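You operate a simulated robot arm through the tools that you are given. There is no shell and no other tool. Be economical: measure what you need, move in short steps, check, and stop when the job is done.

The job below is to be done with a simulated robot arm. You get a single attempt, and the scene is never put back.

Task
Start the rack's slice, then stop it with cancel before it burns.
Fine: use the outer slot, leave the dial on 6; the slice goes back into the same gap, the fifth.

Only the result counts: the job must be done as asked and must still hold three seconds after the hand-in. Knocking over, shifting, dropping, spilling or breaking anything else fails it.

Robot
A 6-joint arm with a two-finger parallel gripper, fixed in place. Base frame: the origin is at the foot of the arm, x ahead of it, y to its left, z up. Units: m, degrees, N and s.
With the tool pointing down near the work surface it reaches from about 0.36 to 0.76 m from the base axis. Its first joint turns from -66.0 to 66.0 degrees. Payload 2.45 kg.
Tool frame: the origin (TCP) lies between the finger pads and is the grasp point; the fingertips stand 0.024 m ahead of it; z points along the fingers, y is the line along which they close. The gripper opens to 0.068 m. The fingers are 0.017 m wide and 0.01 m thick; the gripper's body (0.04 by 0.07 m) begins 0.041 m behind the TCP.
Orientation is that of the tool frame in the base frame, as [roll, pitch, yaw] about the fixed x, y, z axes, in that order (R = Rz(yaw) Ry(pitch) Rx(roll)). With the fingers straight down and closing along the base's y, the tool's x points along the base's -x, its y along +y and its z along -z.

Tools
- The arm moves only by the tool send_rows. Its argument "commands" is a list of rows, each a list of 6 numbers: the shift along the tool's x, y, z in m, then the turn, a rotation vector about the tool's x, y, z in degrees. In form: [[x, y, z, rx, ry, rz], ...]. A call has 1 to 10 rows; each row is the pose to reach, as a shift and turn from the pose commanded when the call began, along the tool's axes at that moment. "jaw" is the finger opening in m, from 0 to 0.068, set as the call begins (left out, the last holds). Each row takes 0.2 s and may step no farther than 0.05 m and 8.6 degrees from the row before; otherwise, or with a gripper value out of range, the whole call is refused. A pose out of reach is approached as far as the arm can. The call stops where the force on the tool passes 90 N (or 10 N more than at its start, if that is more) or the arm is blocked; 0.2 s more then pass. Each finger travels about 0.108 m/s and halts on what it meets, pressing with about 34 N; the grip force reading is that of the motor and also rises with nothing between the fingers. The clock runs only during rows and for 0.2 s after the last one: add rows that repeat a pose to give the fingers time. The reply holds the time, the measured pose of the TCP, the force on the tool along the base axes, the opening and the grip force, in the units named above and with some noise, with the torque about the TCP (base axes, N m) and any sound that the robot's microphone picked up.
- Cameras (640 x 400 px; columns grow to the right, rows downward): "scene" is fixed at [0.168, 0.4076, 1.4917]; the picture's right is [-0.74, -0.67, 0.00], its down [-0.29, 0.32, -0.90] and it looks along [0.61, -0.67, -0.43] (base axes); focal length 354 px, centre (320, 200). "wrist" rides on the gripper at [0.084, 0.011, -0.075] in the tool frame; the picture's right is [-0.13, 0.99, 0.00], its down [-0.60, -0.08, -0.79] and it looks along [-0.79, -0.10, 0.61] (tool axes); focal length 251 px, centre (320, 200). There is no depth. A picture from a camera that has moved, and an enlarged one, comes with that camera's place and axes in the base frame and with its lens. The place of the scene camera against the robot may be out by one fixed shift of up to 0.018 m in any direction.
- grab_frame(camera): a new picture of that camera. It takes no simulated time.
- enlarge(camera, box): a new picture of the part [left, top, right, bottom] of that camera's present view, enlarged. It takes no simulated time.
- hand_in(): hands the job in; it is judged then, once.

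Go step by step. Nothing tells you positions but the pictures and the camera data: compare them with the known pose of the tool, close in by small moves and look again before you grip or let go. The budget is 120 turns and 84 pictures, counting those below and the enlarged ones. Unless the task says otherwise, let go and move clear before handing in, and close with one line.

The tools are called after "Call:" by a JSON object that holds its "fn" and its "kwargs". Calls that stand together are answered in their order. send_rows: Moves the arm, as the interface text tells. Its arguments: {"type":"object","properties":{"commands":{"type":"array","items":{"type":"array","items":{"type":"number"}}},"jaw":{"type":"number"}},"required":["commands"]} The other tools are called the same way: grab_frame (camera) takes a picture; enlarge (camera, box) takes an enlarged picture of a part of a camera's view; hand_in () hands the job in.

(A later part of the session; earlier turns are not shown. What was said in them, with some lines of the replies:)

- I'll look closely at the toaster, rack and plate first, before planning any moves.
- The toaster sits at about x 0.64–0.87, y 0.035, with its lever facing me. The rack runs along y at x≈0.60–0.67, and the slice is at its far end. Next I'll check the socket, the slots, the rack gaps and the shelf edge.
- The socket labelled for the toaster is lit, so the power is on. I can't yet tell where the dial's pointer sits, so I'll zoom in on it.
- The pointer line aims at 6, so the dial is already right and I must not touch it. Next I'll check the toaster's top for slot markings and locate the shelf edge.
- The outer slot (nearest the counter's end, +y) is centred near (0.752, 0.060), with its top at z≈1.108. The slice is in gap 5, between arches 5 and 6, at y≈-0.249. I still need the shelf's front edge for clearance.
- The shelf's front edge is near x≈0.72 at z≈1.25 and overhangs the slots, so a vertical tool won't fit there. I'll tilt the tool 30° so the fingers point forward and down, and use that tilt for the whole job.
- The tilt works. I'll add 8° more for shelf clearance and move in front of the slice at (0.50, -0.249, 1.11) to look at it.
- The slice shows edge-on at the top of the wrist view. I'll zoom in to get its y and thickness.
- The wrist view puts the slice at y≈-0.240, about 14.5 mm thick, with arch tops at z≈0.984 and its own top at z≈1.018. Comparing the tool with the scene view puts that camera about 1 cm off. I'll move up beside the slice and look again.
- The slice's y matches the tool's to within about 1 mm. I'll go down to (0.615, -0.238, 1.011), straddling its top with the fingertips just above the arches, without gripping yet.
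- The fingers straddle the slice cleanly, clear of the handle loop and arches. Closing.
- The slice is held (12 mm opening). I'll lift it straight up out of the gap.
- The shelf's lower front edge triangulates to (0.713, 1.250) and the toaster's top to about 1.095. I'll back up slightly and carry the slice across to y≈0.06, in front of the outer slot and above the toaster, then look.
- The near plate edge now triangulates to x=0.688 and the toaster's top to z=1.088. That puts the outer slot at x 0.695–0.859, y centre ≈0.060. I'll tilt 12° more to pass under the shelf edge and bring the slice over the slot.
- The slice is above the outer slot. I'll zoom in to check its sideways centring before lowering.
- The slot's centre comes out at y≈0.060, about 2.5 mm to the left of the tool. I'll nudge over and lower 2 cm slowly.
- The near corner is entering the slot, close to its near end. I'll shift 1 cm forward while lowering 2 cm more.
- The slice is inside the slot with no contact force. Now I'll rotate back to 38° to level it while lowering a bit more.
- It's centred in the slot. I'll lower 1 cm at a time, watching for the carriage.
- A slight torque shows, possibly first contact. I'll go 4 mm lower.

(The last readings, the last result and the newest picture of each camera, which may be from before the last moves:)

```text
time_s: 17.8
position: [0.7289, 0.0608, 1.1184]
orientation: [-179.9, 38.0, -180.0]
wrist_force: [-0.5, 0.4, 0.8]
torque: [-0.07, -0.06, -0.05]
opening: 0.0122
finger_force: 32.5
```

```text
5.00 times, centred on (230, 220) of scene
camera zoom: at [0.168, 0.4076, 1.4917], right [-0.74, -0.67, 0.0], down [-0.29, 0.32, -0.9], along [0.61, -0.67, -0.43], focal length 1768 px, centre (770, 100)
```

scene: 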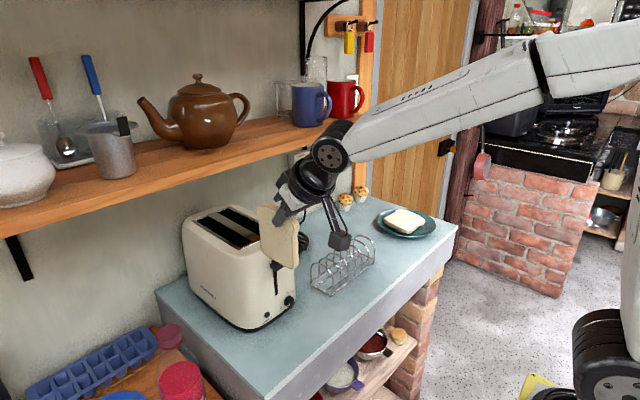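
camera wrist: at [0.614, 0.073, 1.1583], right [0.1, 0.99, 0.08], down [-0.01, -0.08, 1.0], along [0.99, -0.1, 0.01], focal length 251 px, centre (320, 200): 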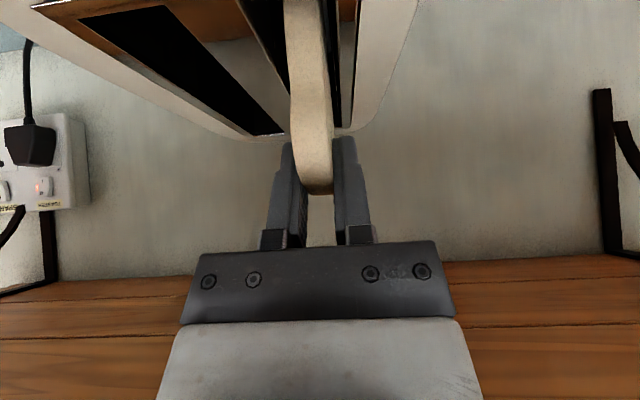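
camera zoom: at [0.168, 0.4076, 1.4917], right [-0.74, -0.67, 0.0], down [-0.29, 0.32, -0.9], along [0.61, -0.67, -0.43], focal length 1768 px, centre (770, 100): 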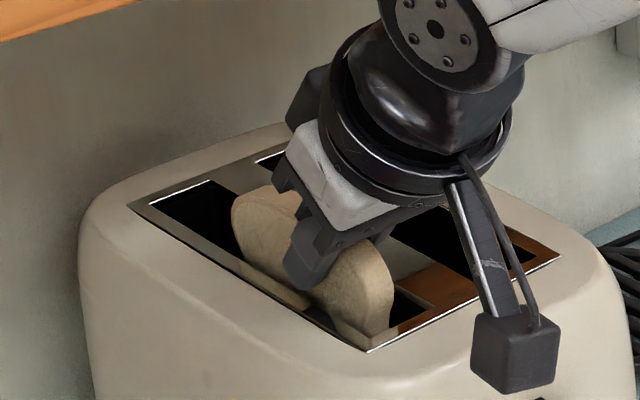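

The fingertips are about 6 mm above the plate and there's light contact. I'll release here so the slice settles on the carriage.

Call:
{"fn": "send_rows", "kwargs": {"commands": [[0, 0, 0, 0, 0, 0], [0, 0, 0, 0, 0, 0], [0, 0, 0, 0, 0, 0]], "jaw": 0.03}}

Call:
{"fn": "enlarge", "kwargs": {"camera": "scene", "box": [190, 180, 270, 260]}}

Call:
{"fn": "enlarge", "kwargs": {"camera": "wrist", "box": [220, 0, 420, 210]}}

```text
time_s: 18.6
position: [0.7266, 0.0609, 1.1185]
orientation: [180.0, 38.0, -180.0]
wrist_force: [0.3, -0.2, -0.5]
torque: [-0.03, -0.03, 0.01]
opening: 0.0301
finger_force: 0.0
```

```text
5.00 times, centred on (230, 220) of scene
camera zoom: at [0.168, 0.4076, 1.4917], right [-0.74, -0.67, 0.0], down [-0.29, 0.32, -0.9], along [0.61, -0.67, -0.43], focal length 1768 px, centre (770, 100)
```

zoom: 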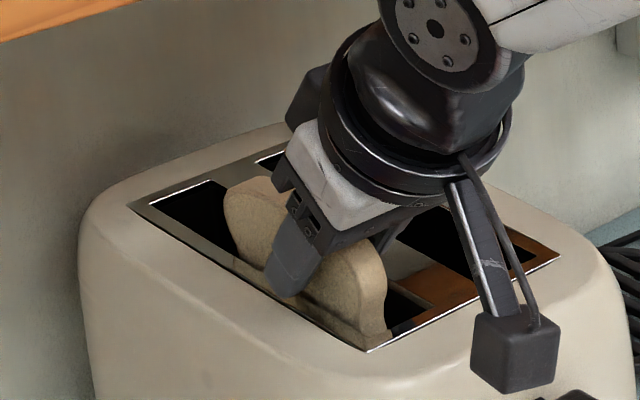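

```text
1.90 times, centred on (320, 105) of wrist
camera zoom: at [0.6138, 0.0727, 1.1259], right [0.1, 0.99, 0.08], down [-0.01, -0.08, 1.0], along [0.99, -0.1, 0.01], focal length 479 px, centre (320, 381)
```

zoom: 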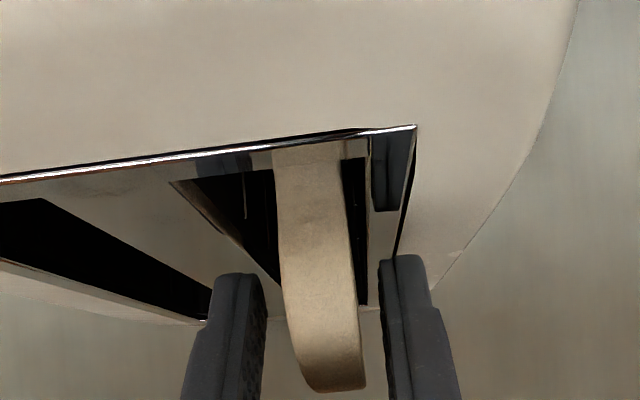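

The slice stands upright in the outer slot with about 3 cm showing. I'll retreat along the tool axis and go in front of the lever to measure it and the cancel button.

Call:
{"fn": "send_rows", "kwargs": {"commands": [[0, 0, -0.03, 0, 0, 0], [0, 0, -0.075, 0, 0, 0], [0, 0, -0.12, 0, 0, 0], [0.04, -0.0065, -0.131, 0, 0, 0], [0.08, -0.013, -0.1425, 0, 0, 0], [0.12, -0.0195, -0.154, 0, 0, 0], [0.16, -0.026, -0.165, 0, 0, 0], [0.16, -0.026, -0.165, 0, 0, 0]]}}

Call:
{"fn": "grab_frame", "kwargs": {"camera": "wrist"}}

Call:
{"fn": "enlarge", "kwargs": {"camera": "scene", "box": [160, 180, 320, 340]}}

```text
time_s: 20.4
position: [0.4984, 0.035, 1.1496]
orientation: [179.9, 38.2, -180.0]
wrist_force: [-0.5, 0.0, -0.3]
torque: [-0.01, -0.03, -0.02]
opening: 0.0299
finger_force: 0.0
```

```text
34 pictures are left
camera wrist: at [0.3846, 0.0458, 1.1566], right [0.1, 0.99, 0.08], down [-0.02, -0.08, 1.0], along [0.99, -0.1, 0.01], focal length 251 px, centre (320, 200)
```

wrist: 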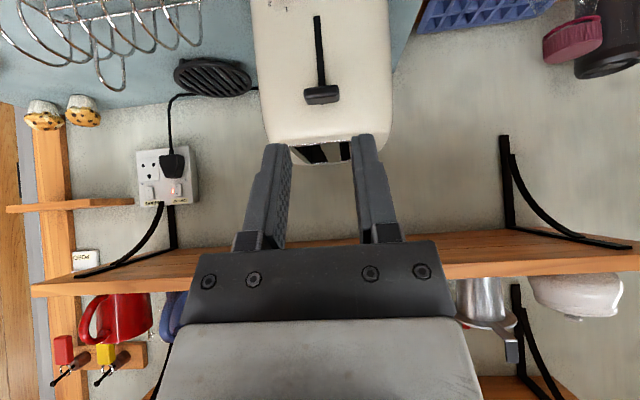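

```text
2.50 times, centred on (240, 260) of scene
camera zoom: at [0.1679, 0.4076, 1.4917], right [-0.74, -0.67, 0.0], down [-0.29, 0.32, -0.9], along [0.61, -0.67, -0.43], focal length 884 px, centre (520, 50)
```

zoom: 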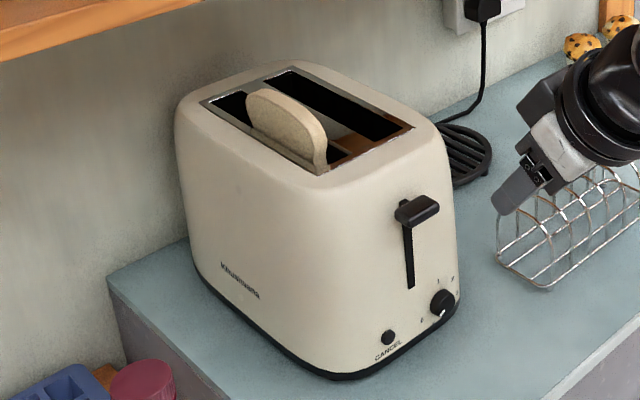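

The lever knob is at about (0.628, 0.032, 1.057), and its slit ends near z 0.970. I'll drop lower to measure the cancel button before starting anything.

Call:
{"fn": "send_rows", "kwargs": {"commands": [[0.0326, 0.005, 0.0211, 0, 0, 0], [0.0652, 0.01, 0.0422, 0, 0, 0], [0.0977, 0.015, 0.0633, 0, 0, 0], [0.0977, 0.015, 0.0633, 0, 0, 0]], "jaw": 0.0}}

Call:
{"fn": "enlarge", "kwargs": {"camera": "wrist", "box": [240, 30, 400, 150]}}

```text
time_s: 21.4
position: [0.4523, 0.0368, 1.0334]
orientation: [178.4, 35.1, 169.5]
wrist_force: [1.2, 1.1, -0.4]
torque: [-0.03, 0.08, -0.04]
opening: 0.0
finger_force: 24.1
```

```text
3.33 times, centred on (320, 90) of wrist
camera zoom: at [0.3423, 0.0664, 1.0467], right [0.27, 0.96, 0.1], down [0.02, -0.11, 0.99], along [0.96, -0.26, -0.05], focal length 838 px, centre (320, 567)
```

zoom: 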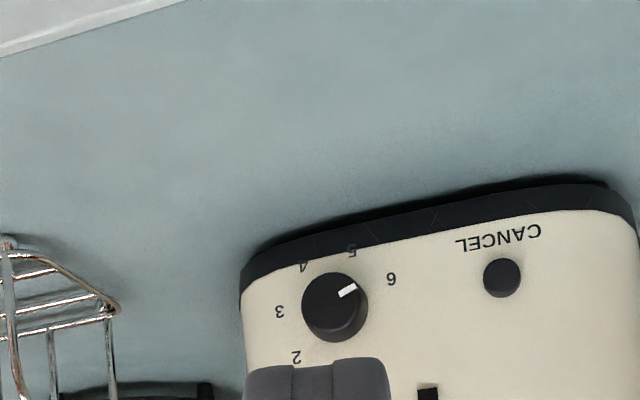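

The cancel button is at (0.640, 0.0625, 0.938), and the dial pointer reads 6. That pose was at the edge of reach, so I'll return to 38° and hover with closed fingers above the lever knob.

Call:
{"fn": "send_rows", "kwargs": {"commands": [[-0.04, -0.006, 0.002, 0, 0, 0], [-0.08, -0.012, 0.004, 0, 0, 0], [-0.1216, -0.0185, 0.0062, 0, 0, 0], [-0.14, -0.0185, 0.024, 0, 0, 0], [-0.1595, -0.0185, 0.0422, 0, 0, 0], [-0.1595, -0.0185, 0.0422, 0, 0, 0]]}}

Call:
{"fn": "enlarge", "kwargs": {"camera": "scene", "box": [230, 220, 330, 320]}}

Call:
{"fn": "enlarge", "kwargs": {"camera": "wrist", "box": [240, 0, 400, 200]}}

```text
time_s: 22.8
position: [0.612, 0.0275, 1.1034]
orientation: [-180.0, 38.1, -180.0]
wrist_force: [-1.0, 0.2, 0.7]
torque: [-0.01, 0.01, 0.01]
opening: 0.0
finger_force: 23.2
```

```text
4.00 times, centred on (280, 270) of scene
camera zoom: at [0.168, 0.4076, 1.4917], right [-0.74, -0.67, 0.0], down [-0.29, 0.32, -0.9], along [0.61, -0.67, -0.43], focal length 1415 px, centre (480, -80)
```

zoom: 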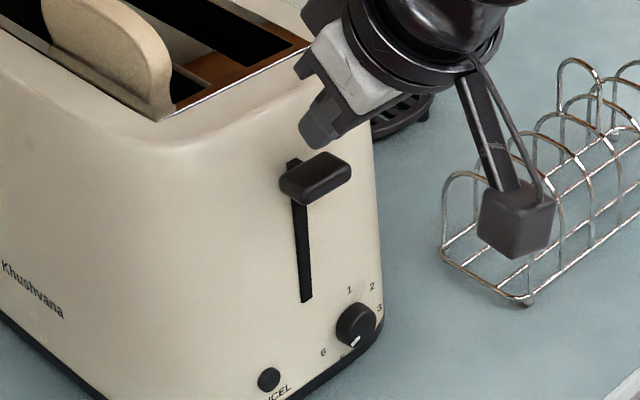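

```text
2.00 times, centred on (320, 100) of wrist
camera zoom: at [0.4985, 0.0401, 1.1109], right [0.1, 0.99, 0.08], down [-0.01, -0.08, 1.0], along [0.99, -0.1, 0.01], focal length 503 px, centre (320, 400)
```

zoom: 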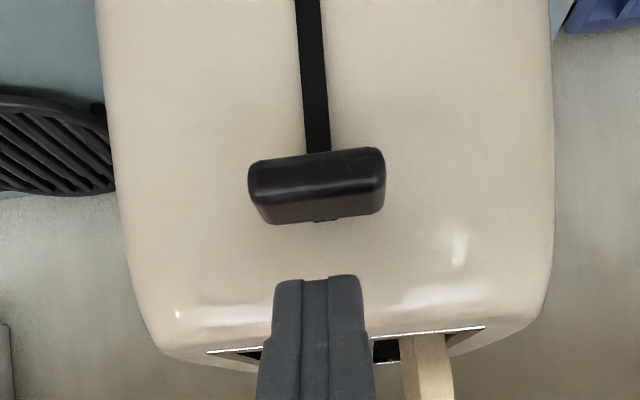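

The fingertips line up above the knob. I'll shift 5 mm forward and press straight down until it should latch.

Call:
{"fn": "send_rows", "kwargs": {"commands": [[-0.0039, 0.002, 0.0031, 0, 0, 0], [0.0041, 0.002, 0.0133, 0, 0, 0], [0.0121, 0.002, 0.0236, 0, 0, 0], [0.0201, 0.002, 0.0338, 0, 0, 0], [0.0281, 0.002, 0.0441, 0, 0, 0], [0.0361, 0.002, 0.0543, 0, 0, 0], [0.0441, 0.002, 0.0646, 0, 0, 0], [0.0503, 0.002, 0.0724, 0, 0, 0], [0.0503, 0.002, 0.0724, 0, 0, 0]]}}

Call:
{"fn": "enlarge", "kwargs": {"camera": "scene", "box": [190, 190, 310, 330]}}

```text
time_s: 24.8
position: [0.6182, 0.033, 1.0172]
orientation: [180.0, 38.1, -179.9]
wrist_force: [-0.3, 0.0, -0.1]
torque: [0.01, -0.01, 0.02]
opening: 0.0
finger_force: 23.9
out of reach, approached as far as the arm can: row 7
```

```text
2.86 times, centred on (250, 260) of scene
camera zoom: at [0.168, 0.4076, 1.4917], right [-0.74, -0.67, 0.0], down [-0.29, 0.32, -0.9], along [0.61, -0.67, -0.43], focal length 1010 px, centre (520, 29)
```

zoom: 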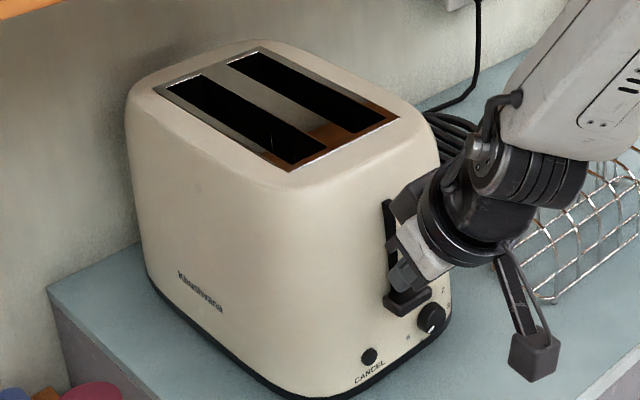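

The slice is down and there is no force on the tool, so it may be latched, but I heard no click. I'll press a little further to be sure.

Call:
{"fn": "send_rows", "kwargs": {"commands": [[0.0025, 0, 0.0032, 0, 0, 0], [0.005, 0, 0.0063, 0, 0, 0], [0.0062, 0, 0.0079, 0, 0, 0], [0.0062, 0, 0.0079, 0, 0, 0]]}}

Call:
{"fn": "enlarge", "kwargs": {"camera": "scene", "box": [250, 240, 310, 320]}}

```text
time_s: 25.8
position: [0.6181, 0.0336, 1.0096]
orientation: [-180.0, 38.6, -180.0]
wrist_force: [-8.1, -1.8, 28.9]
torque: [0.01, -0.04, 0.04]
opening: 0.0
finger_force: 23.6
```

```text
5.00 times, centred on (280, 280) of scene
camera zoom: at [0.1671, 0.4076, 1.4919], right [-0.74, -0.67, 0.0], down [-0.29, 0.32, -0.9], along [0.61, -0.67, -0.43], focal length 1768 px, centre (520, -200)
```

zoom: 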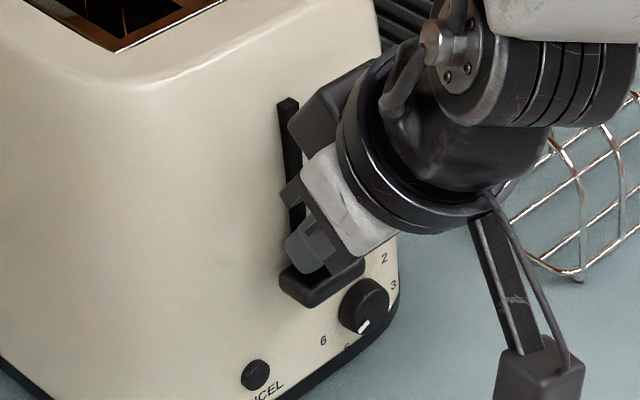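

The lever has bottomed out at 29 N. I'll ease off and back away to see whether it stays latched.

Call:
{"fn": "send_rows", "kwargs": {"commands": [[-0.0062, 0, -0.0079, 0, 0, 0], [0.0084, 0, -0.0202, 0, 0, 0], [0.0202, 0, -0.031, 0, 0, 0]]}}

Call:
{"fn": "enlarge", "kwargs": {"camera": "scene", "box": [190, 190, 310, 330]}}

```text
time_s: 26.6
position: [0.5834, 0.0325, 1.0174]
orientation: [-180.0, 38.1, 179.9]
wrist_force: [-0.2, -0.2, -0.1]
torque: [0.0, -0.02, 0.0]
opening: 0.0
finger_force: 23.2
```

```text
2.86 times, centred on (250, 260) of scene
camera zoom: at [0.168, 0.4076, 1.4917], right [-0.74, -0.67, 0.0], down [-0.29, 0.32, -0.9], along [0.61, -0.67, -0.43], focal length 1010 px, centre (520, 29)
```

zoom: 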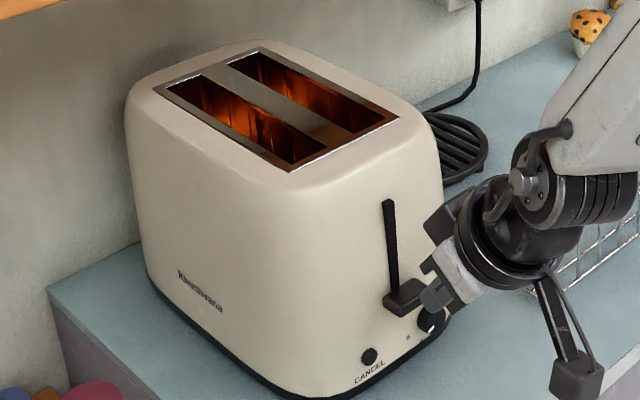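

The elements are glowing, so it's latched and running. Next I'll line up in front of the cancel button.

Call:
{"fn": "send_rows", "kwargs": {"commands": [[0, 0.03, 0, 0, 0, 0], [0.016, 0.03, 0.0278, 0, 0, 0], [0.032, 0.03, 0.0555, 0, 0, 0], [0.032, 0.03, 0.0555, 0, 0, 0]]}}

Call:
{"fn": "enlarge", "kwargs": {"camera": "wrist", "box": [240, 60, 400, 200]}}

Call:
{"fn": "enlarge", "kwargs": {"camera": "scene", "box": [240, 250, 320, 330]}}

```text
time_s: 27.6
position: [0.5941, 0.0627, 0.9568]
orientation: [-179.9, 38.2, 179.9]
wrist_force: [0.2, -0.3, -1.1]
torque: [0.01, 0.0, 0.02]
opening: 0.0001
finger_force: 23.2
```

```text
2.86 times, centred on (320, 130) of wrist
camera zoom: at [0.4797, 0.0747, 0.9643], right [0.1, 0.99, 0.08], down [-0.02, -0.08, 1.0], along [0.99, -0.1, 0.01], focal length 718 px, centre (320, 400)
```

zoom: 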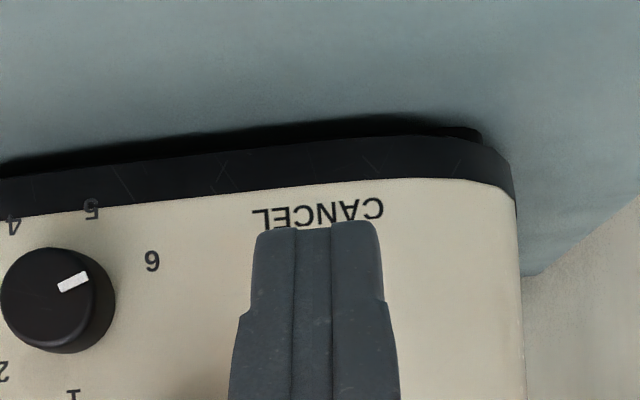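

```text
5.00 times, centred on (280, 290) of scene
camera zoom: at [0.168, 0.4076, 1.4917], right [-0.74, -0.67, 0.0], down [-0.29, 0.32, -0.9], along [0.61, -0.67, -0.43], focal length 1768 px, centre (520, -250)
```

zoom: 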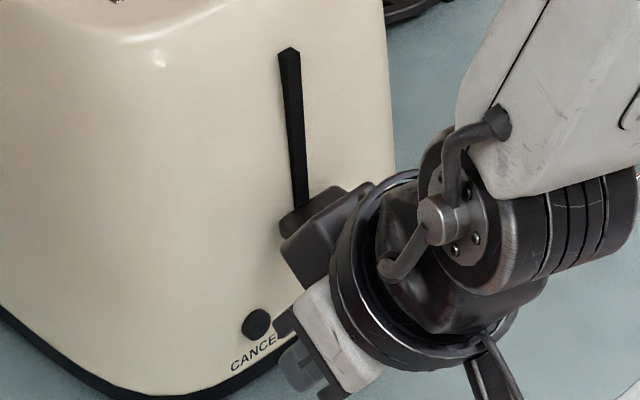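

The fingers cover the button. I'll push forward in small steps.

Call:
{"fn": "send_rows", "kwargs": {"commands": [[-0.0054, 0, 0.0093, 0, 0, 0], [-0.0133, 0, 0.0155, 0, 0, 0], [-0.0172, 0, 0.0186, 0, 0, 0], [-0.0211, 0, 0.0217, 0, 0, 0]]}}

Call:
{"fn": "enlarge", "kwargs": {"camera": "scene", "box": [190, 190, 310, 330]}}

```text
time_s: 28.6
position: [0.6208, 0.0635, 0.9513]
orientation: [179.9, 38.0, -179.9]
wrist_force: [-9.2, -0.4, 2.3]
torque: [0.01, 0.07, 0.01]
opening: 0.0001
finger_force: 23.4
heard: pop, click
```

```text
2.86 times, centred on (250, 260) of scene
camera zoom: at [0.1676, 0.4076, 1.4918], right [-0.74, -0.67, 0.0], down [-0.29, 0.32, -0.9], along [0.61, -0.67, -0.43], focal length 1010 px, centre (520, 29)
```

zoom: 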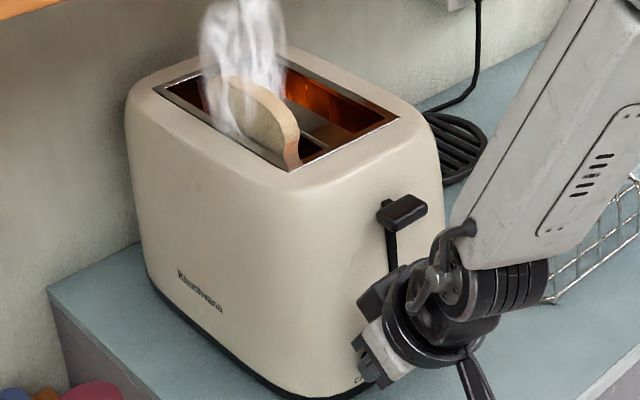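

The button clicked and the slice popped up. I'll back away and rise to the retreat spot.

Call:
{"fn": "send_rows", "kwargs": {"commands": [[0.0315, 0, -0.0247, 0, 0, 0], [0.063, 0, -0.0493, 0, 0, 0], [0.0363, 0, -0.0834, 0, 0, 0], [0.0096, 0, -0.1176, 0, 0, 0], [-0.0171, 0, -0.1517, 0, 0, 0], [-0.0438, 0, -0.1859, 0, 0, 0], [-0.0705, 0, -0.22, 0, 0, 0], [-0.0972, 0, -0.2542, 0, 0, 0], [-0.0972, 0, -0.2542, 0, 0, 0]], "jaw": 0.03}}

Call:
{"fn": "enlarge", "kwargs": {"camera": "scene", "box": [190, 180, 310, 320]}}

Call:
{"fn": "enlarge", "kwargs": {"camera": "wrist", "box": [220, 0, 420, 160]}}

```text
time_s: 30.6
position: [0.5401, 0.0654, 1.2138]
orientation: [-179.9, 38.1, -179.8]
wrist_force: [-0.9, -0.2, -0.1]
torque: [-0.03, -0.01, -0.02]
opening: 0.03
finger_force: 0.0
```

```text
2.86 times, centred on (250, 250) of scene
camera zoom: at [0.168, 0.4076, 1.4917], right [-0.74, -0.67, 0.0], down [-0.29, 0.32, -0.9], along [0.61, -0.67, -0.43], focal length 1010 px, centre (520, 57)
```

zoom: 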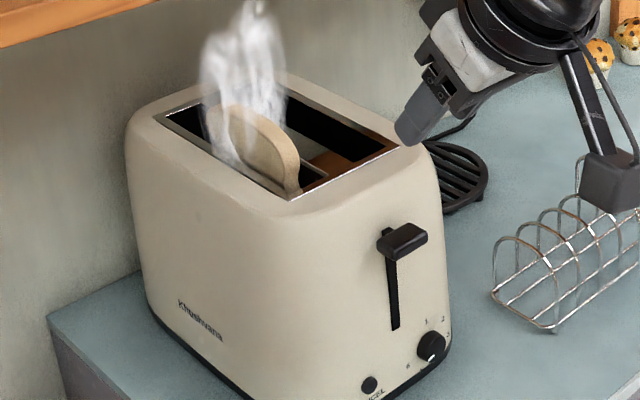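

```text
2.50 times, centred on (320, 80) of wrist
camera zoom: at [0.4258, 0.0765, 1.2211], right [0.1, 0.99, 0.08], down [-0.01, -0.08, 1.0], along [0.99, -0.1, 0.01], focal length 629 px, centre (320, 500)
```

zoom: 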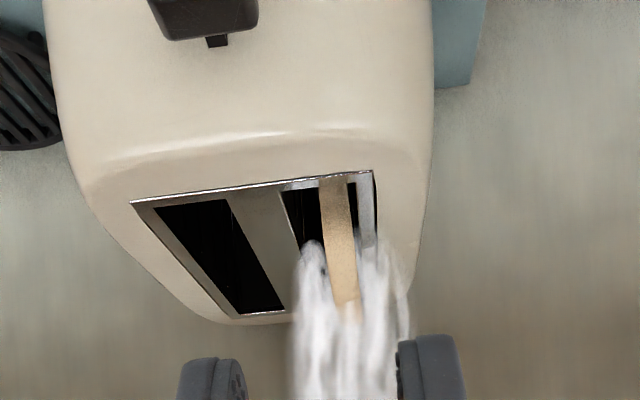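

The slice is up and sits toward +y in the slot, at about y 0.065. I'll approach along the tool axis and stop 3.5 cm short to check the straddle.

Call:
{"fn": "send_rows", "kwargs": {"commands": [[-0.03, -0.001, 0.0227, 0, 0, 0], [-0.06, -0.001, 0.0454, 0, 0, 0], [-0.0896, -0.001, 0.0681, 0, 0, 0], [-0.0896, -0.001, 0.111, 0, 0, 0], [-0.0896, -0.001, 0.153, 0, 0, 0], [-0.0896, -0.001, 0.153, 0, 0, 0]], "jaw": 0.038}}

Call:
{"fn": "enlarge", "kwargs": {"camera": "wrist", "box": [220, 0, 420, 210]}}

Call:
{"fn": "enlarge", "kwargs": {"camera": "scene", "box": [190, 150, 290, 260]}}

```text
time_s: 32.0
position: [0.7092, 0.0618, 1.1456]
orientation: [-180.0, 38.2, -180.0]
wrist_force: [0.1, 0.5, -0.1]
torque: [-0.01, -0.01, 0.0]
opening: 0.038
finger_force: 0.1
```

```text
1.90 times, centred on (320, 105) of wrist
camera zoom: at [0.5955, 0.0739, 1.1531], right [0.1, 0.99, 0.08], down [-0.01, -0.08, 1.0], along [0.99, -0.1, 0.01], focal length 479 px, centre (320, 381)
```

zoom: 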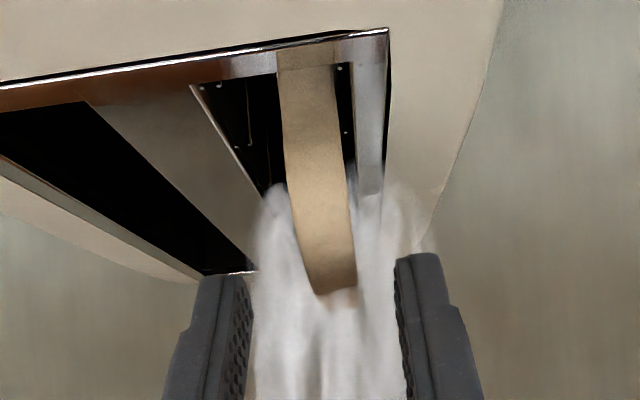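

```text
3.64 times, centred on (240, 205) of scene
camera zoom: at [0.168, 0.4076, 1.4917], right [-0.74, -0.67, 0.0], down [-0.29, 0.32, -0.9], along [0.61, -0.67, -0.43], focal length 1286 px, centre (611, 182)
```

zoom: 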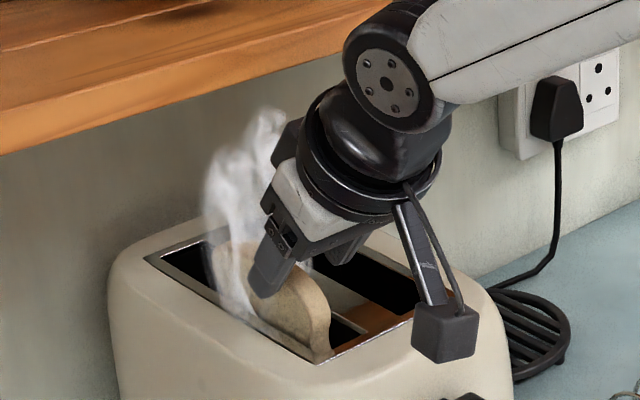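

The slice sits between the open fingers. I'll advance the last 3.3 cm and then close.

Call:
{"fn": "send_rows", "kwargs": {"commands": [[0, 0.0015, 0.011, 0, 0, 0], [0, 0.0015, 0.022, 0, 0, 0], [0, 0.0015, 0.0335, 0, 0, 0], [0, 0.0015, 0.0335, 0, 0, 0]]}}

Call:
{"fn": "enlarge", "kwargs": {"camera": "scene", "box": [190, 170, 270, 260]}}

```text
time_s: 33.0
position: [0.7275, 0.0641, 1.1205]
orientation: [180.0, 38.0, -180.0]
wrist_force: [-0.8, 0.3, -0.5]
torque: [0.02, -0.05, -0.04]
opening: 0.0379
finger_force: 0.1
```

```text
4.44 times, centred on (230, 215) of scene
camera zoom: at [0.168, 0.4076, 1.4917], right [-0.74, -0.67, 0.0], down [-0.29, 0.32, -0.9], along [0.61, -0.67, -0.43], focal length 1572 px, centre (720, 133)
```

zoom: 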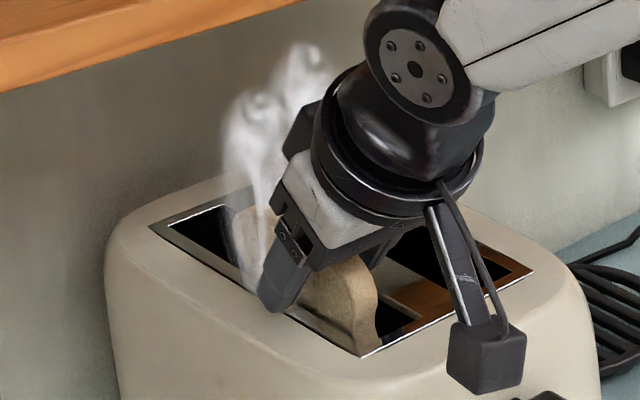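

Call:
{"fn": "send_rows", "kwargs": {"commands": [[0, 0, 0, 0, 0, 0], [0, 0, 0, 0, 0, 0], [0, 0, 0, 0, 0, 0]], "jaw": 0.005}}

Call:
{"fn": "enlarge", "kwargs": {"camera": "wrist", "box": [220, 0, 420, 210]}}

```text
time_s: 33.8
position: [0.7279, 0.0649, 1.1198]
orientation: [-180.0, 38.1, 179.9]
wrist_force: [-0.3, -0.3, 0.6]
torque: [0.03, -0.02, -0.01]
opening: 0.0123
finger_force: 32.2
```

```text
1.90 times, centred on (320, 105) of wrist
camera zoom: at [0.614, 0.076, 1.1275], right [0.1, 0.99, 0.08], down [-0.01, -0.08, 1.0], along [0.99, -0.1, 0.01], focal length 479 px, centre (320, 381)
```

zoom: 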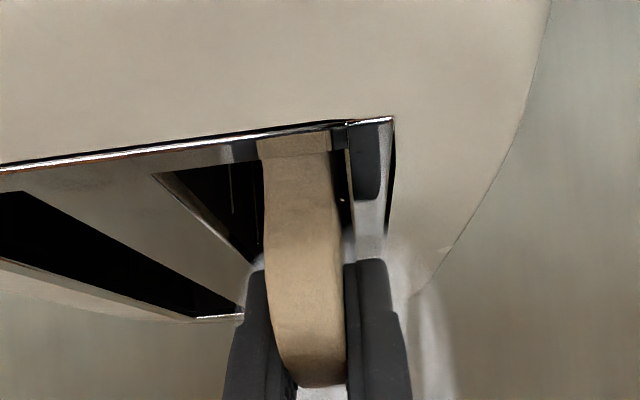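

It's gripped at 12.3 mm. I'll reverse the insertion path: up and centred, tilt to 50°, then clear of the slot.

Call:
{"fn": "send_rows", "kwargs": {"commands": [[-0.0064, -0.001, -0.0081, 0, 0, 0], [-0.0127, -0.003, -0.0163, 0, 0, 0], [-0.0191, -0.004, -0.0244, 0, 0, 0], [-0.019, -0.004, -0.0306, 0, -4, 0], [-0.0189, -0.004, -0.0368, 0, -8, 0], [-0.0189, -0.004, -0.0429, 0, -12, 0], [-0.0214, -0.004, -0.0543, 0, -12, 0], [-0.0239, -0.004, -0.0656, 0, -12, 0], [-0.0307, -0.004, -0.0743, 0, -12, 0], [-0.0375, -0.004, -0.0829, 0, -12, 0]]}}

Call:
{"fn": "enlarge", "kwargs": {"camera": "scene", "box": [180, 130, 300, 260]}}

```text
time_s: 36.0
position: [0.7059, 0.0589, 1.2085]
orientation: [180.0, 50.1, -180.0]
wrist_force: [0.5, 0.1, -0.1]
torque: [-0.01, -0.01, 0.01]
opening: 0.0121
finger_force: 32.5
```

```text
3.08 times, centred on (240, 195) of scene
camera zoom: at [0.168, 0.4076, 1.4917], right [-0.74, -0.67, 0.0], down [-0.29, 0.32, -0.9], along [0.61, -0.67, -0.43], focal length 1088 px, centre (566, 215)
```

zoom: 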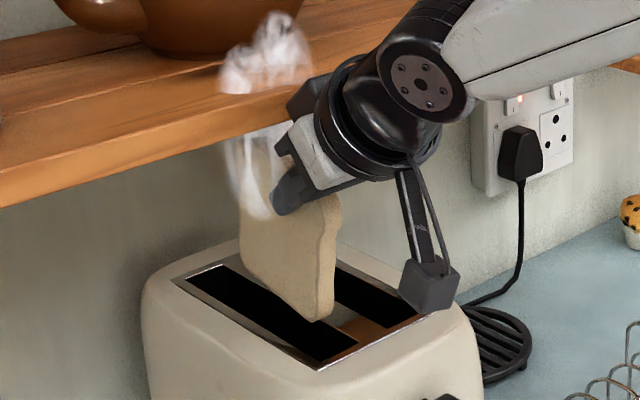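

It's clear of the toaster. I'll back out and level to 38°.

Call:
{"fn": "send_rows", "kwargs": {"commands": [[0.03, 0, -0.0357, 0, 0, 0], [0.06, 0, -0.0715, 0, 0, 0], [0.09, 0, -0.1072, 0, 0, 0], [0.09, 0, -0.1072, 0, 6, 0], [0.09, 0, -0.1072, 0, 12, 0], [0.09, 0, -0.1072, 0, 12, 0]]}}

```text
time_s: 37.4
position: [0.5663, 0.0599, 1.2068]
orientation: [-179.9, 38.2, 179.9]
wrist_force: [0.6, -0.4, -0.3]
torque: [0.02, -0.02, 0.0]
opening: 0.0121
finger_force: 32.2
```

Now I'll carry it back across to above gap 5.

Call:
{"fn": "send_rows", "kwargs": {"commands": [[0, -0.0426, 0, 0, 0, 0], [0, -0.0852, 0, 0, 0, 0], [0, -0.1278, 0, 0, 0, 0], [0, -0.1704, 0, 0, 0, 0], [0, -0.213, 0, 0, 0, 0], [0, -0.2556, 0, 0, 0, 0], [0, -0.298, 0, 0, 0, 0], [-0.0096, -0.298, 0.0284, 0, 0, 0], [-0.0191, -0.298, 0.0568, 0, 0, 0], [-0.0191, -0.298, 0.0568, 0, 0, 0]]}}

Call:
{"fn": "enlarge", "kwargs": {"camera": "scene", "box": [300, 150, 420, 300]}}

Call:
{"fn": "enlarge", "kwargs": {"camera": "wrist", "box": [220, 0, 420, 210]}}

```text
time_s: 39.6
position: [0.6145, -0.2394, 1.175]
orientation: [-180.0, 38.2, -179.9]
wrist_force: [-0.4, -0.2, -0.9]
torque: [-0.01, 0.0, -0.03]
opening: 0.012
finger_force: 32.8
```

```text
2.67 times, centred on (360, 225) of scene
camera zoom: at [0.168, 0.4076, 1.4917], right [-0.74, -0.67, 0.0], down [-0.29, 0.32, -0.9], along [0.61, -0.67, -0.43], focal length 943 px, centre (213, 133)
```

zoom: 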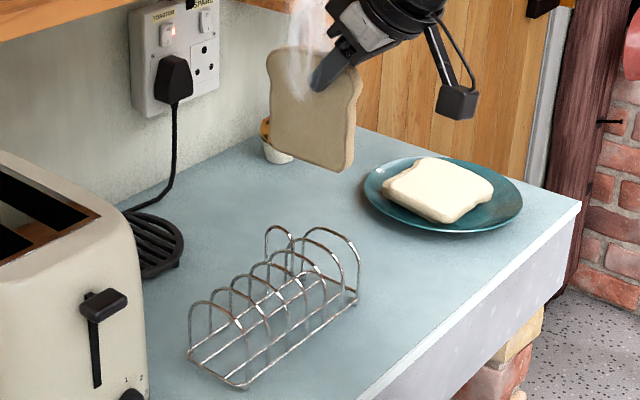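

```text
1.90 times, centred on (320, 105) of wrist
camera zoom: at [0.501, -0.228, 1.1832], right [0.1, 0.99, 0.08], down [-0.01, -0.08, 1.0], along [0.99, -0.1, 0.01], focal length 479 px, centre (320, 381)
```

zoom: 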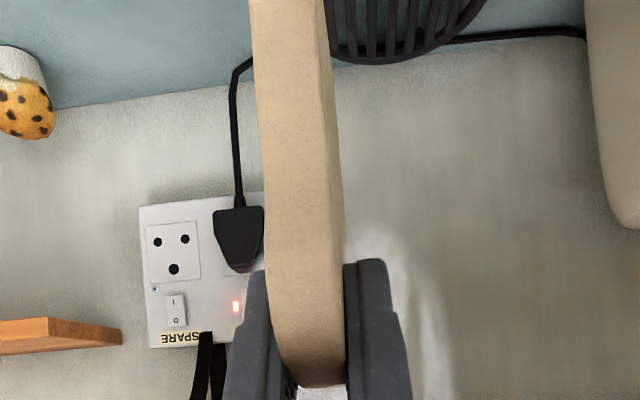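

The slice hangs straight above gap 5. I'll lower to just above the arches and check alignment.

Call:
{"fn": "send_rows", "kwargs": {"commands": [[0.0154, 0.0005, 0.0197, 0, 0, 0], [0.03, 0.0005, 0.04, 0, 0, 0], [0.0446, 0.0005, 0.0603, 0, 0, 0], [0.0446, 0.0005, 0.0603, 0, 0, 0]]}}

Call:
{"fn": "enlarge", "kwargs": {"camera": "scene", "box": [310, 190, 400, 290]}}

Call:
{"fn": "grab_frame", "kwargs": {"camera": "wrist"}}

```text
time_s: 40.6
position: [0.6181, -0.2392, 1.0993]
orientation: [-179.9, 38.1, -179.9]
wrist_force: [-0.2, -0.2, -0.4]
torque: [0.02, 0.03, 0.04]
opening: 0.0122
finger_force: 32.5
```

```text
4.00 times, centred on (355, 240) of scene
camera zoom: at [0.168, 0.4076, 1.4917], right [-0.74, -0.67, 0.0], down [-0.29, 0.32, -0.9], along [0.61, -0.67, -0.43], focal length 1415 px, centre (180, 40)
```

zoom: 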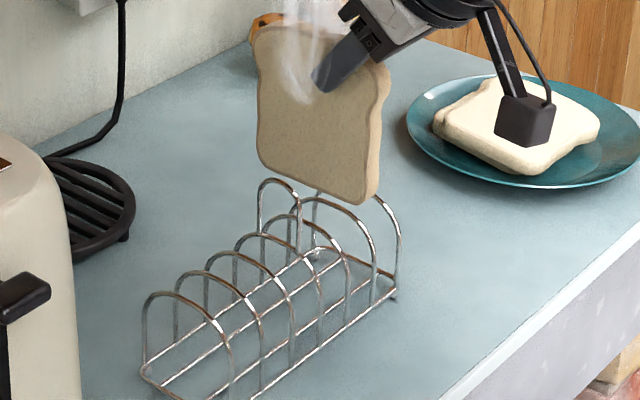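

```text
13 pictures are left
camera wrist: at [0.5035, -0.2267, 1.1068], right [0.1, 0.99, 0.08], down [-0.01, -0.08, 1.0], along [0.99, -0.1, 0.01], focal length 251 px, centre (320, 200)
```

wrist: 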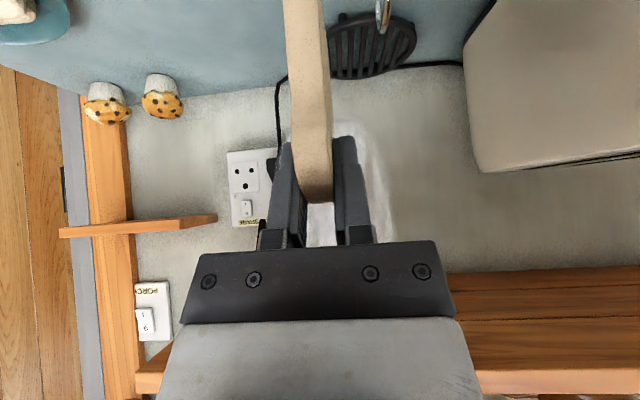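

The alignment matches the original lift-out. I'll lower 5.5 cm into the gap.

Call:
{"fn": "send_rows", "kwargs": {"commands": [[0.0085, 0, 0.0108, 0, 0, 0], [0.017, 0, 0.0217, 0, 0, 0], [0.0254, 0, 0.0325, 0, 0, 0], [0.0339, 0, 0.0433, 0, 0, 0], [0.0339, 0, 0.0433, 0, 0, 0]]}}

Call:
{"fn": "enlarge", "kwargs": {"camera": "scene", "box": [310, 190, 400, 290]}}

Call:
{"fn": "grab_frame", "kwargs": {"camera": "wrist"}}

```text
time_s: 41.8
position: [0.6176, -0.2377, 1.0443]
orientation: [-180.0, 38.1, 180.0]
wrist_force: [0.5, 0.1, 0.0]
torque: [0.0, 0.02, -0.03]
opening: 0.0123
finger_force: 32.6
```

```text
4.00 times, centred on (355, 240) of scene
camera zoom: at [0.168, 0.4076, 1.4917], right [-0.74, -0.67, 0.0], down [-0.29, 0.32, -0.9], along [0.61, -0.67, -0.43], focal length 1415 px, centre (180, 40)
```

zoom: 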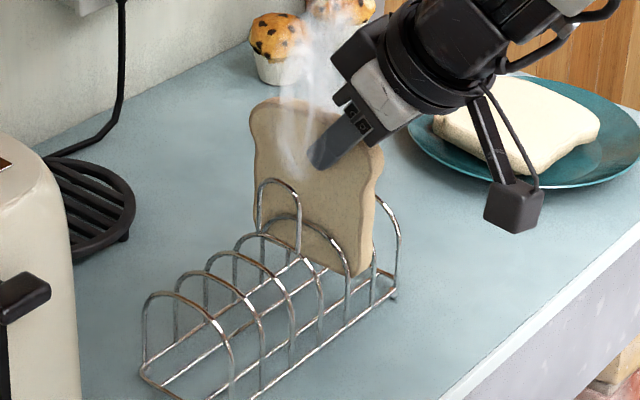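

```text
11 pictures are left
camera wrist: at [0.504, -0.2261, 1.0515], right [0.1, 0.99, 0.08], down [-0.01, -0.08, 1.0], along [0.99, -0.1, 0.01], focal length 251 px, centre (320, 200)
```

wrist: 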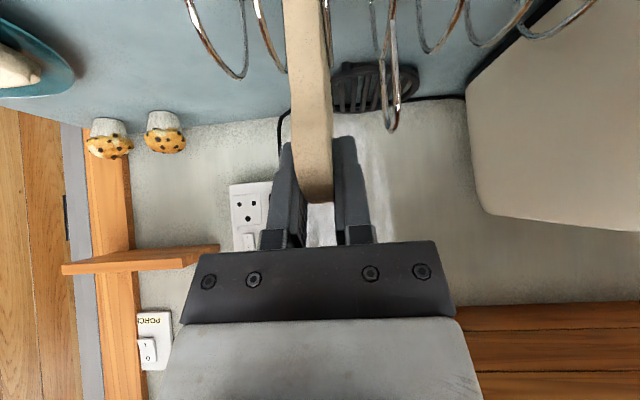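

The slice is between arches 5 and 6. I'll keep lowering gently toward the base wires.

Call:
{"fn": "send_rows", "kwargs": {"commands": [[0.0049, 0, 0.0063, 0, 0, 0], [0.0099, 0, 0.0126, 0, 0, 0], [0.0142, 0, 0.0181, 0, 0, 0], [0.0142, 0, 0.0181, 0, 0, 0]]}}

```text
time_s: 42.8
position: [0.6184, -0.2388, 1.0221]
orientation: [180.0, 38.0, -180.0]
wrist_force: [0.6, -0.2, 0.0]
torque: [0.02, -0.01, 0.0]
opening: 0.0121
finger_force: 32.4
```

Call:
{"fn": "send_rows", "kwargs": {"commands": [[0.0012, 0, 0.0016, 0, 0, 0], [0.0025, 0, 0.0032, 0, 0, 0], [0.0025, 0, 0.0032, 0, 0, 0]]}}

Call:
{"fn": "enlarge", "kwargs": {"camera": "scene", "box": [310, 200, 400, 275]}}

```text
time_s: 43.6
position: [0.6184, -0.2378, 1.0169]
orientation: [180.0, 38.0, -180.0]
wrist_force: [-0.5, -0.9, -0.3]
torque: [-0.01, 0.03, 0.01]
opening: 0.0121
finger_force: 32.5
```

```text
5.33 times, centred on (355, 238) of scene
camera zoom: at [0.168, 0.4076, 1.4917], right [-0.74, -0.67, 0.0], down [-0.29, 0.32, -0.9], along [0.61, -0.67, -0.43], focal length 1886 px, centre (133, 0)
```

zoom: 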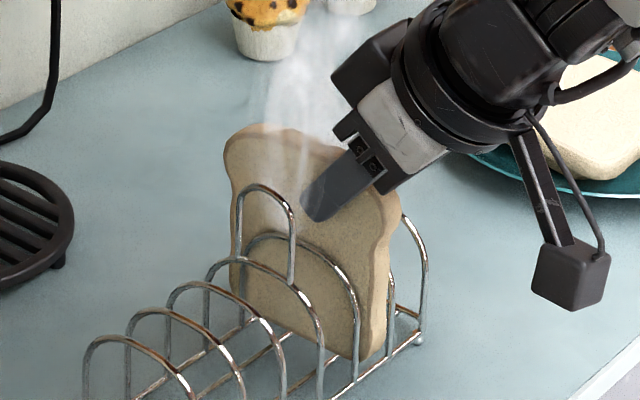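

The slice is still a few millimetres above its original seat. I'll lower 4 mm more, which keeps the fingertips just above the arches.

Call:
{"fn": "send_rows", "kwargs": {"commands": [[0.0012, 0, 0.0016, 0, 0, 0], [0.0025, 0, 0.0032, 0, 0, 0], [0.0025, 0, 0.0032, 0, 0, 0]]}}

Call:
{"fn": "enlarge", "kwargs": {"camera": "scene", "box": [310, 200, 400, 275]}}

```text
time_s: 44.4
position: [0.6187, -0.238, 1.0141]
orientation: [-180.0, 38.1, -180.0]
wrist_force: [0.1, -0.1, 0.6]
torque: [-0.02, 0.03, 0.01]
opening: 0.0121
finger_force: 32.5
```

```text
5.33 times, centred on (355, 238) of scene
camera zoom: at [0.168, 0.4076, 1.4917], right [-0.74, -0.67, 0.0], down [-0.29, 0.32, -0.9], along [0.61, -0.67, -0.43], focal length 1886 px, centre (133, 0)
```

zoom: 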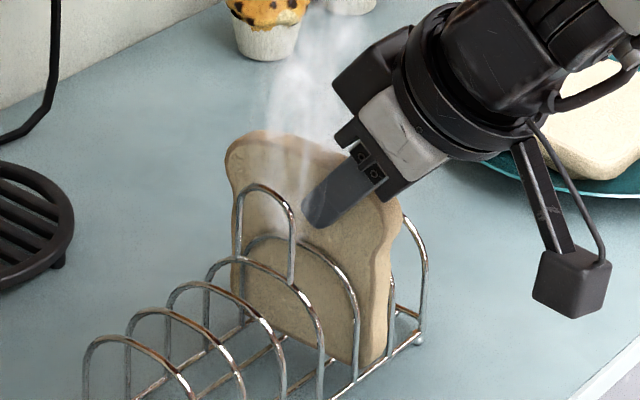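

Call:
{"fn": "send_rows", "kwargs": {"commands": [[0.0012, 0, 0.0016, 0, 0, 0], [0.0018, 0, 0.0024, 0, 0, 0], [0.0018, 0, 0.0024, 0, 0, 0]]}}

```text
time_s: 45.2
position: [0.6181, -0.2381, 1.0124]
orientation: [-180.0, 38.2, 180.0]
wrist_force: [0.2, 0.0, 0.4]
torque: [0.02, 0.02, 0.02]
opening: 0.0121
finger_force: 32.8
```

The slice is within a couple of millimetres of its seat. I'll release with a modest opening that stays clear of the handle loop.

Call:
{"fn": "send_rows", "kwargs": {"commands": [[0, 0, 0, 0, 0, 0], [0, 0, 0, 0, 0, 0], [0, 0, 0, 0, 0, 0]], "jaw": 0.04}}

Call:
{"fn": "enlarge", "kwargs": {"camera": "scene", "box": [310, 200, 400, 275]}}

Call:
{"fn": "grab_frame", "kwargs": {"camera": "wrist"}}

```text
time_s: 46.0
position: [0.6184, -0.2383, 1.0102]
orientation: [180.0, 38.1, -180.0]
wrist_force: [-0.3, -0.7, -0.7]
torque: [0.01, 0.01, -0.01]
opening: 0.04
finger_force: 0.0
```

```text
5.33 times, centred on (355, 238) of scene
camera zoom: at [0.168, 0.4076, 1.4917], right [-0.74, -0.67, 0.0], down [-0.29, 0.32, -0.9], along [0.61, -0.67, -0.43], focal length 1886 px, centre (133, 0)
```

zoom: 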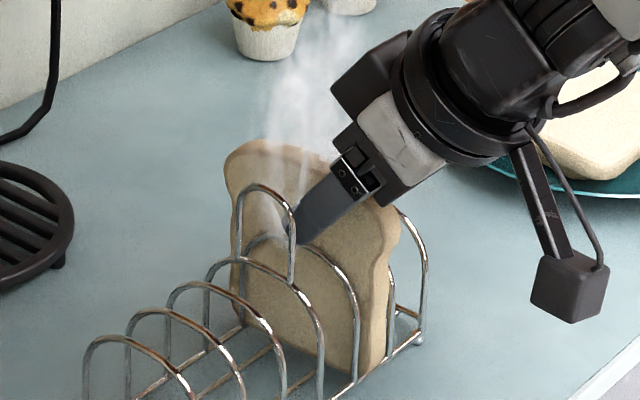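

```text
7 pictures are left
camera wrist: at [0.5043, -0.2263, 1.0182], right [0.1, 0.99, 0.08], down [-0.01, -0.08, 1.0], along [0.99, -0.1, 0.01], focal length 251 px, centre (320, 200)
```

wrist: 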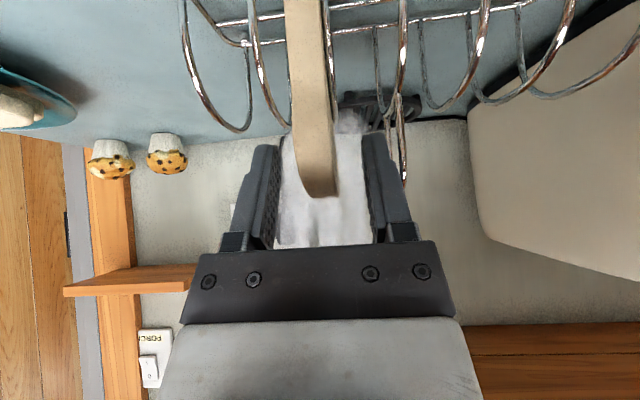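

The slice has settled in gap 5. I'll withdraw along the tool axis.

Call:
{"fn": "send_rows", "kwargs": {"commands": [[0, 0, -0.02, 0, 0, 0], [0, 0, -0.05, 0, 0, 0], [0, 0, -0.09, 0, 0, 0], [0, 0, -0.13, 0, 0, 0], [0, 0, -0.17, 0, 0, 0], [0, 0, -0.17, 0, 0, 0]]}}

Call:
{"fn": "grab_frame", "kwargs": {"camera": "scene"}}

Call:
{"fn": "enlarge", "kwargs": {"camera": "scene", "box": [300, 210, 400, 300]}}

Call:
{"fn": "enlarge", "kwargs": {"camera": "scene", "box": [190, 200, 310, 330]}}

```text
time_s: 47.4
position: [0.5135, -0.2366, 1.144]
orientation: [179.9, 38.1, 180.0]
wrist_force: [0.1, 0.0, 0.0]
torque: [0.01, 0.03, -0.01]
opening: 0.04
finger_force: 0.0
```

```text
6 pictures are left
```

scene: 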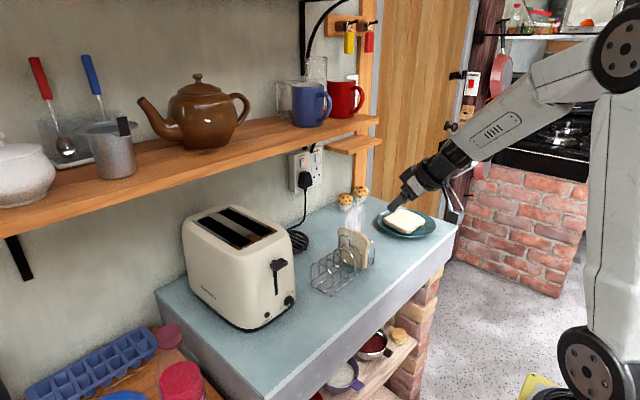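

```text
4.44 times, centred on (350, 255) of scene
camera zoom: at [0.168, 0.4076, 1.4917], right [-0.74, -0.67, 0.0], down [-0.29, 0.32, -0.9], along [0.61, -0.67, -0.43], focal length 1572 px, centre (187, -44)
```

zoom: 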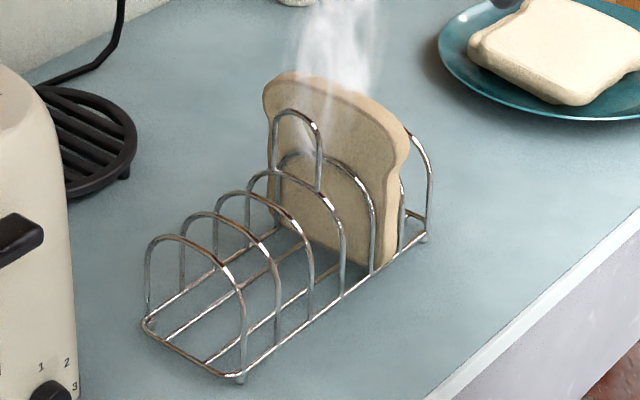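

```text
3.08 times, centred on (250, 265) of scene
camera zoom: at [0.168, 0.4076, 1.4917], right [-0.74, -0.67, 0.0], down [-0.29, 0.32, -0.9], along [0.61, -0.67, -0.43], focal length 1088 px, centre (535, 0)
```

zoom: 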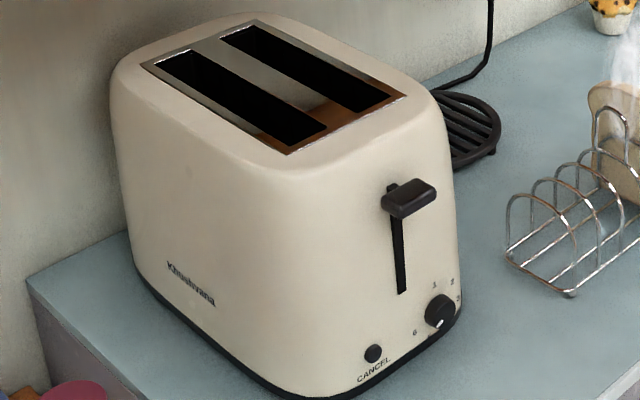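

The slice stands in the fifth gap, the toaster is off with its lever up, the dial reads 6, and the arm is clear. Handing in.

Call:
{"fn": "hand_in", "kwargs": {}}

```text
The job is handed in.
```

The rack's slice was toasted in the outer slot (taken as the one nearest the counter's end) with the dial on 6, stopped with cancel, and put back in the fifth gap; it was still steaming at hand-in but not burnt.
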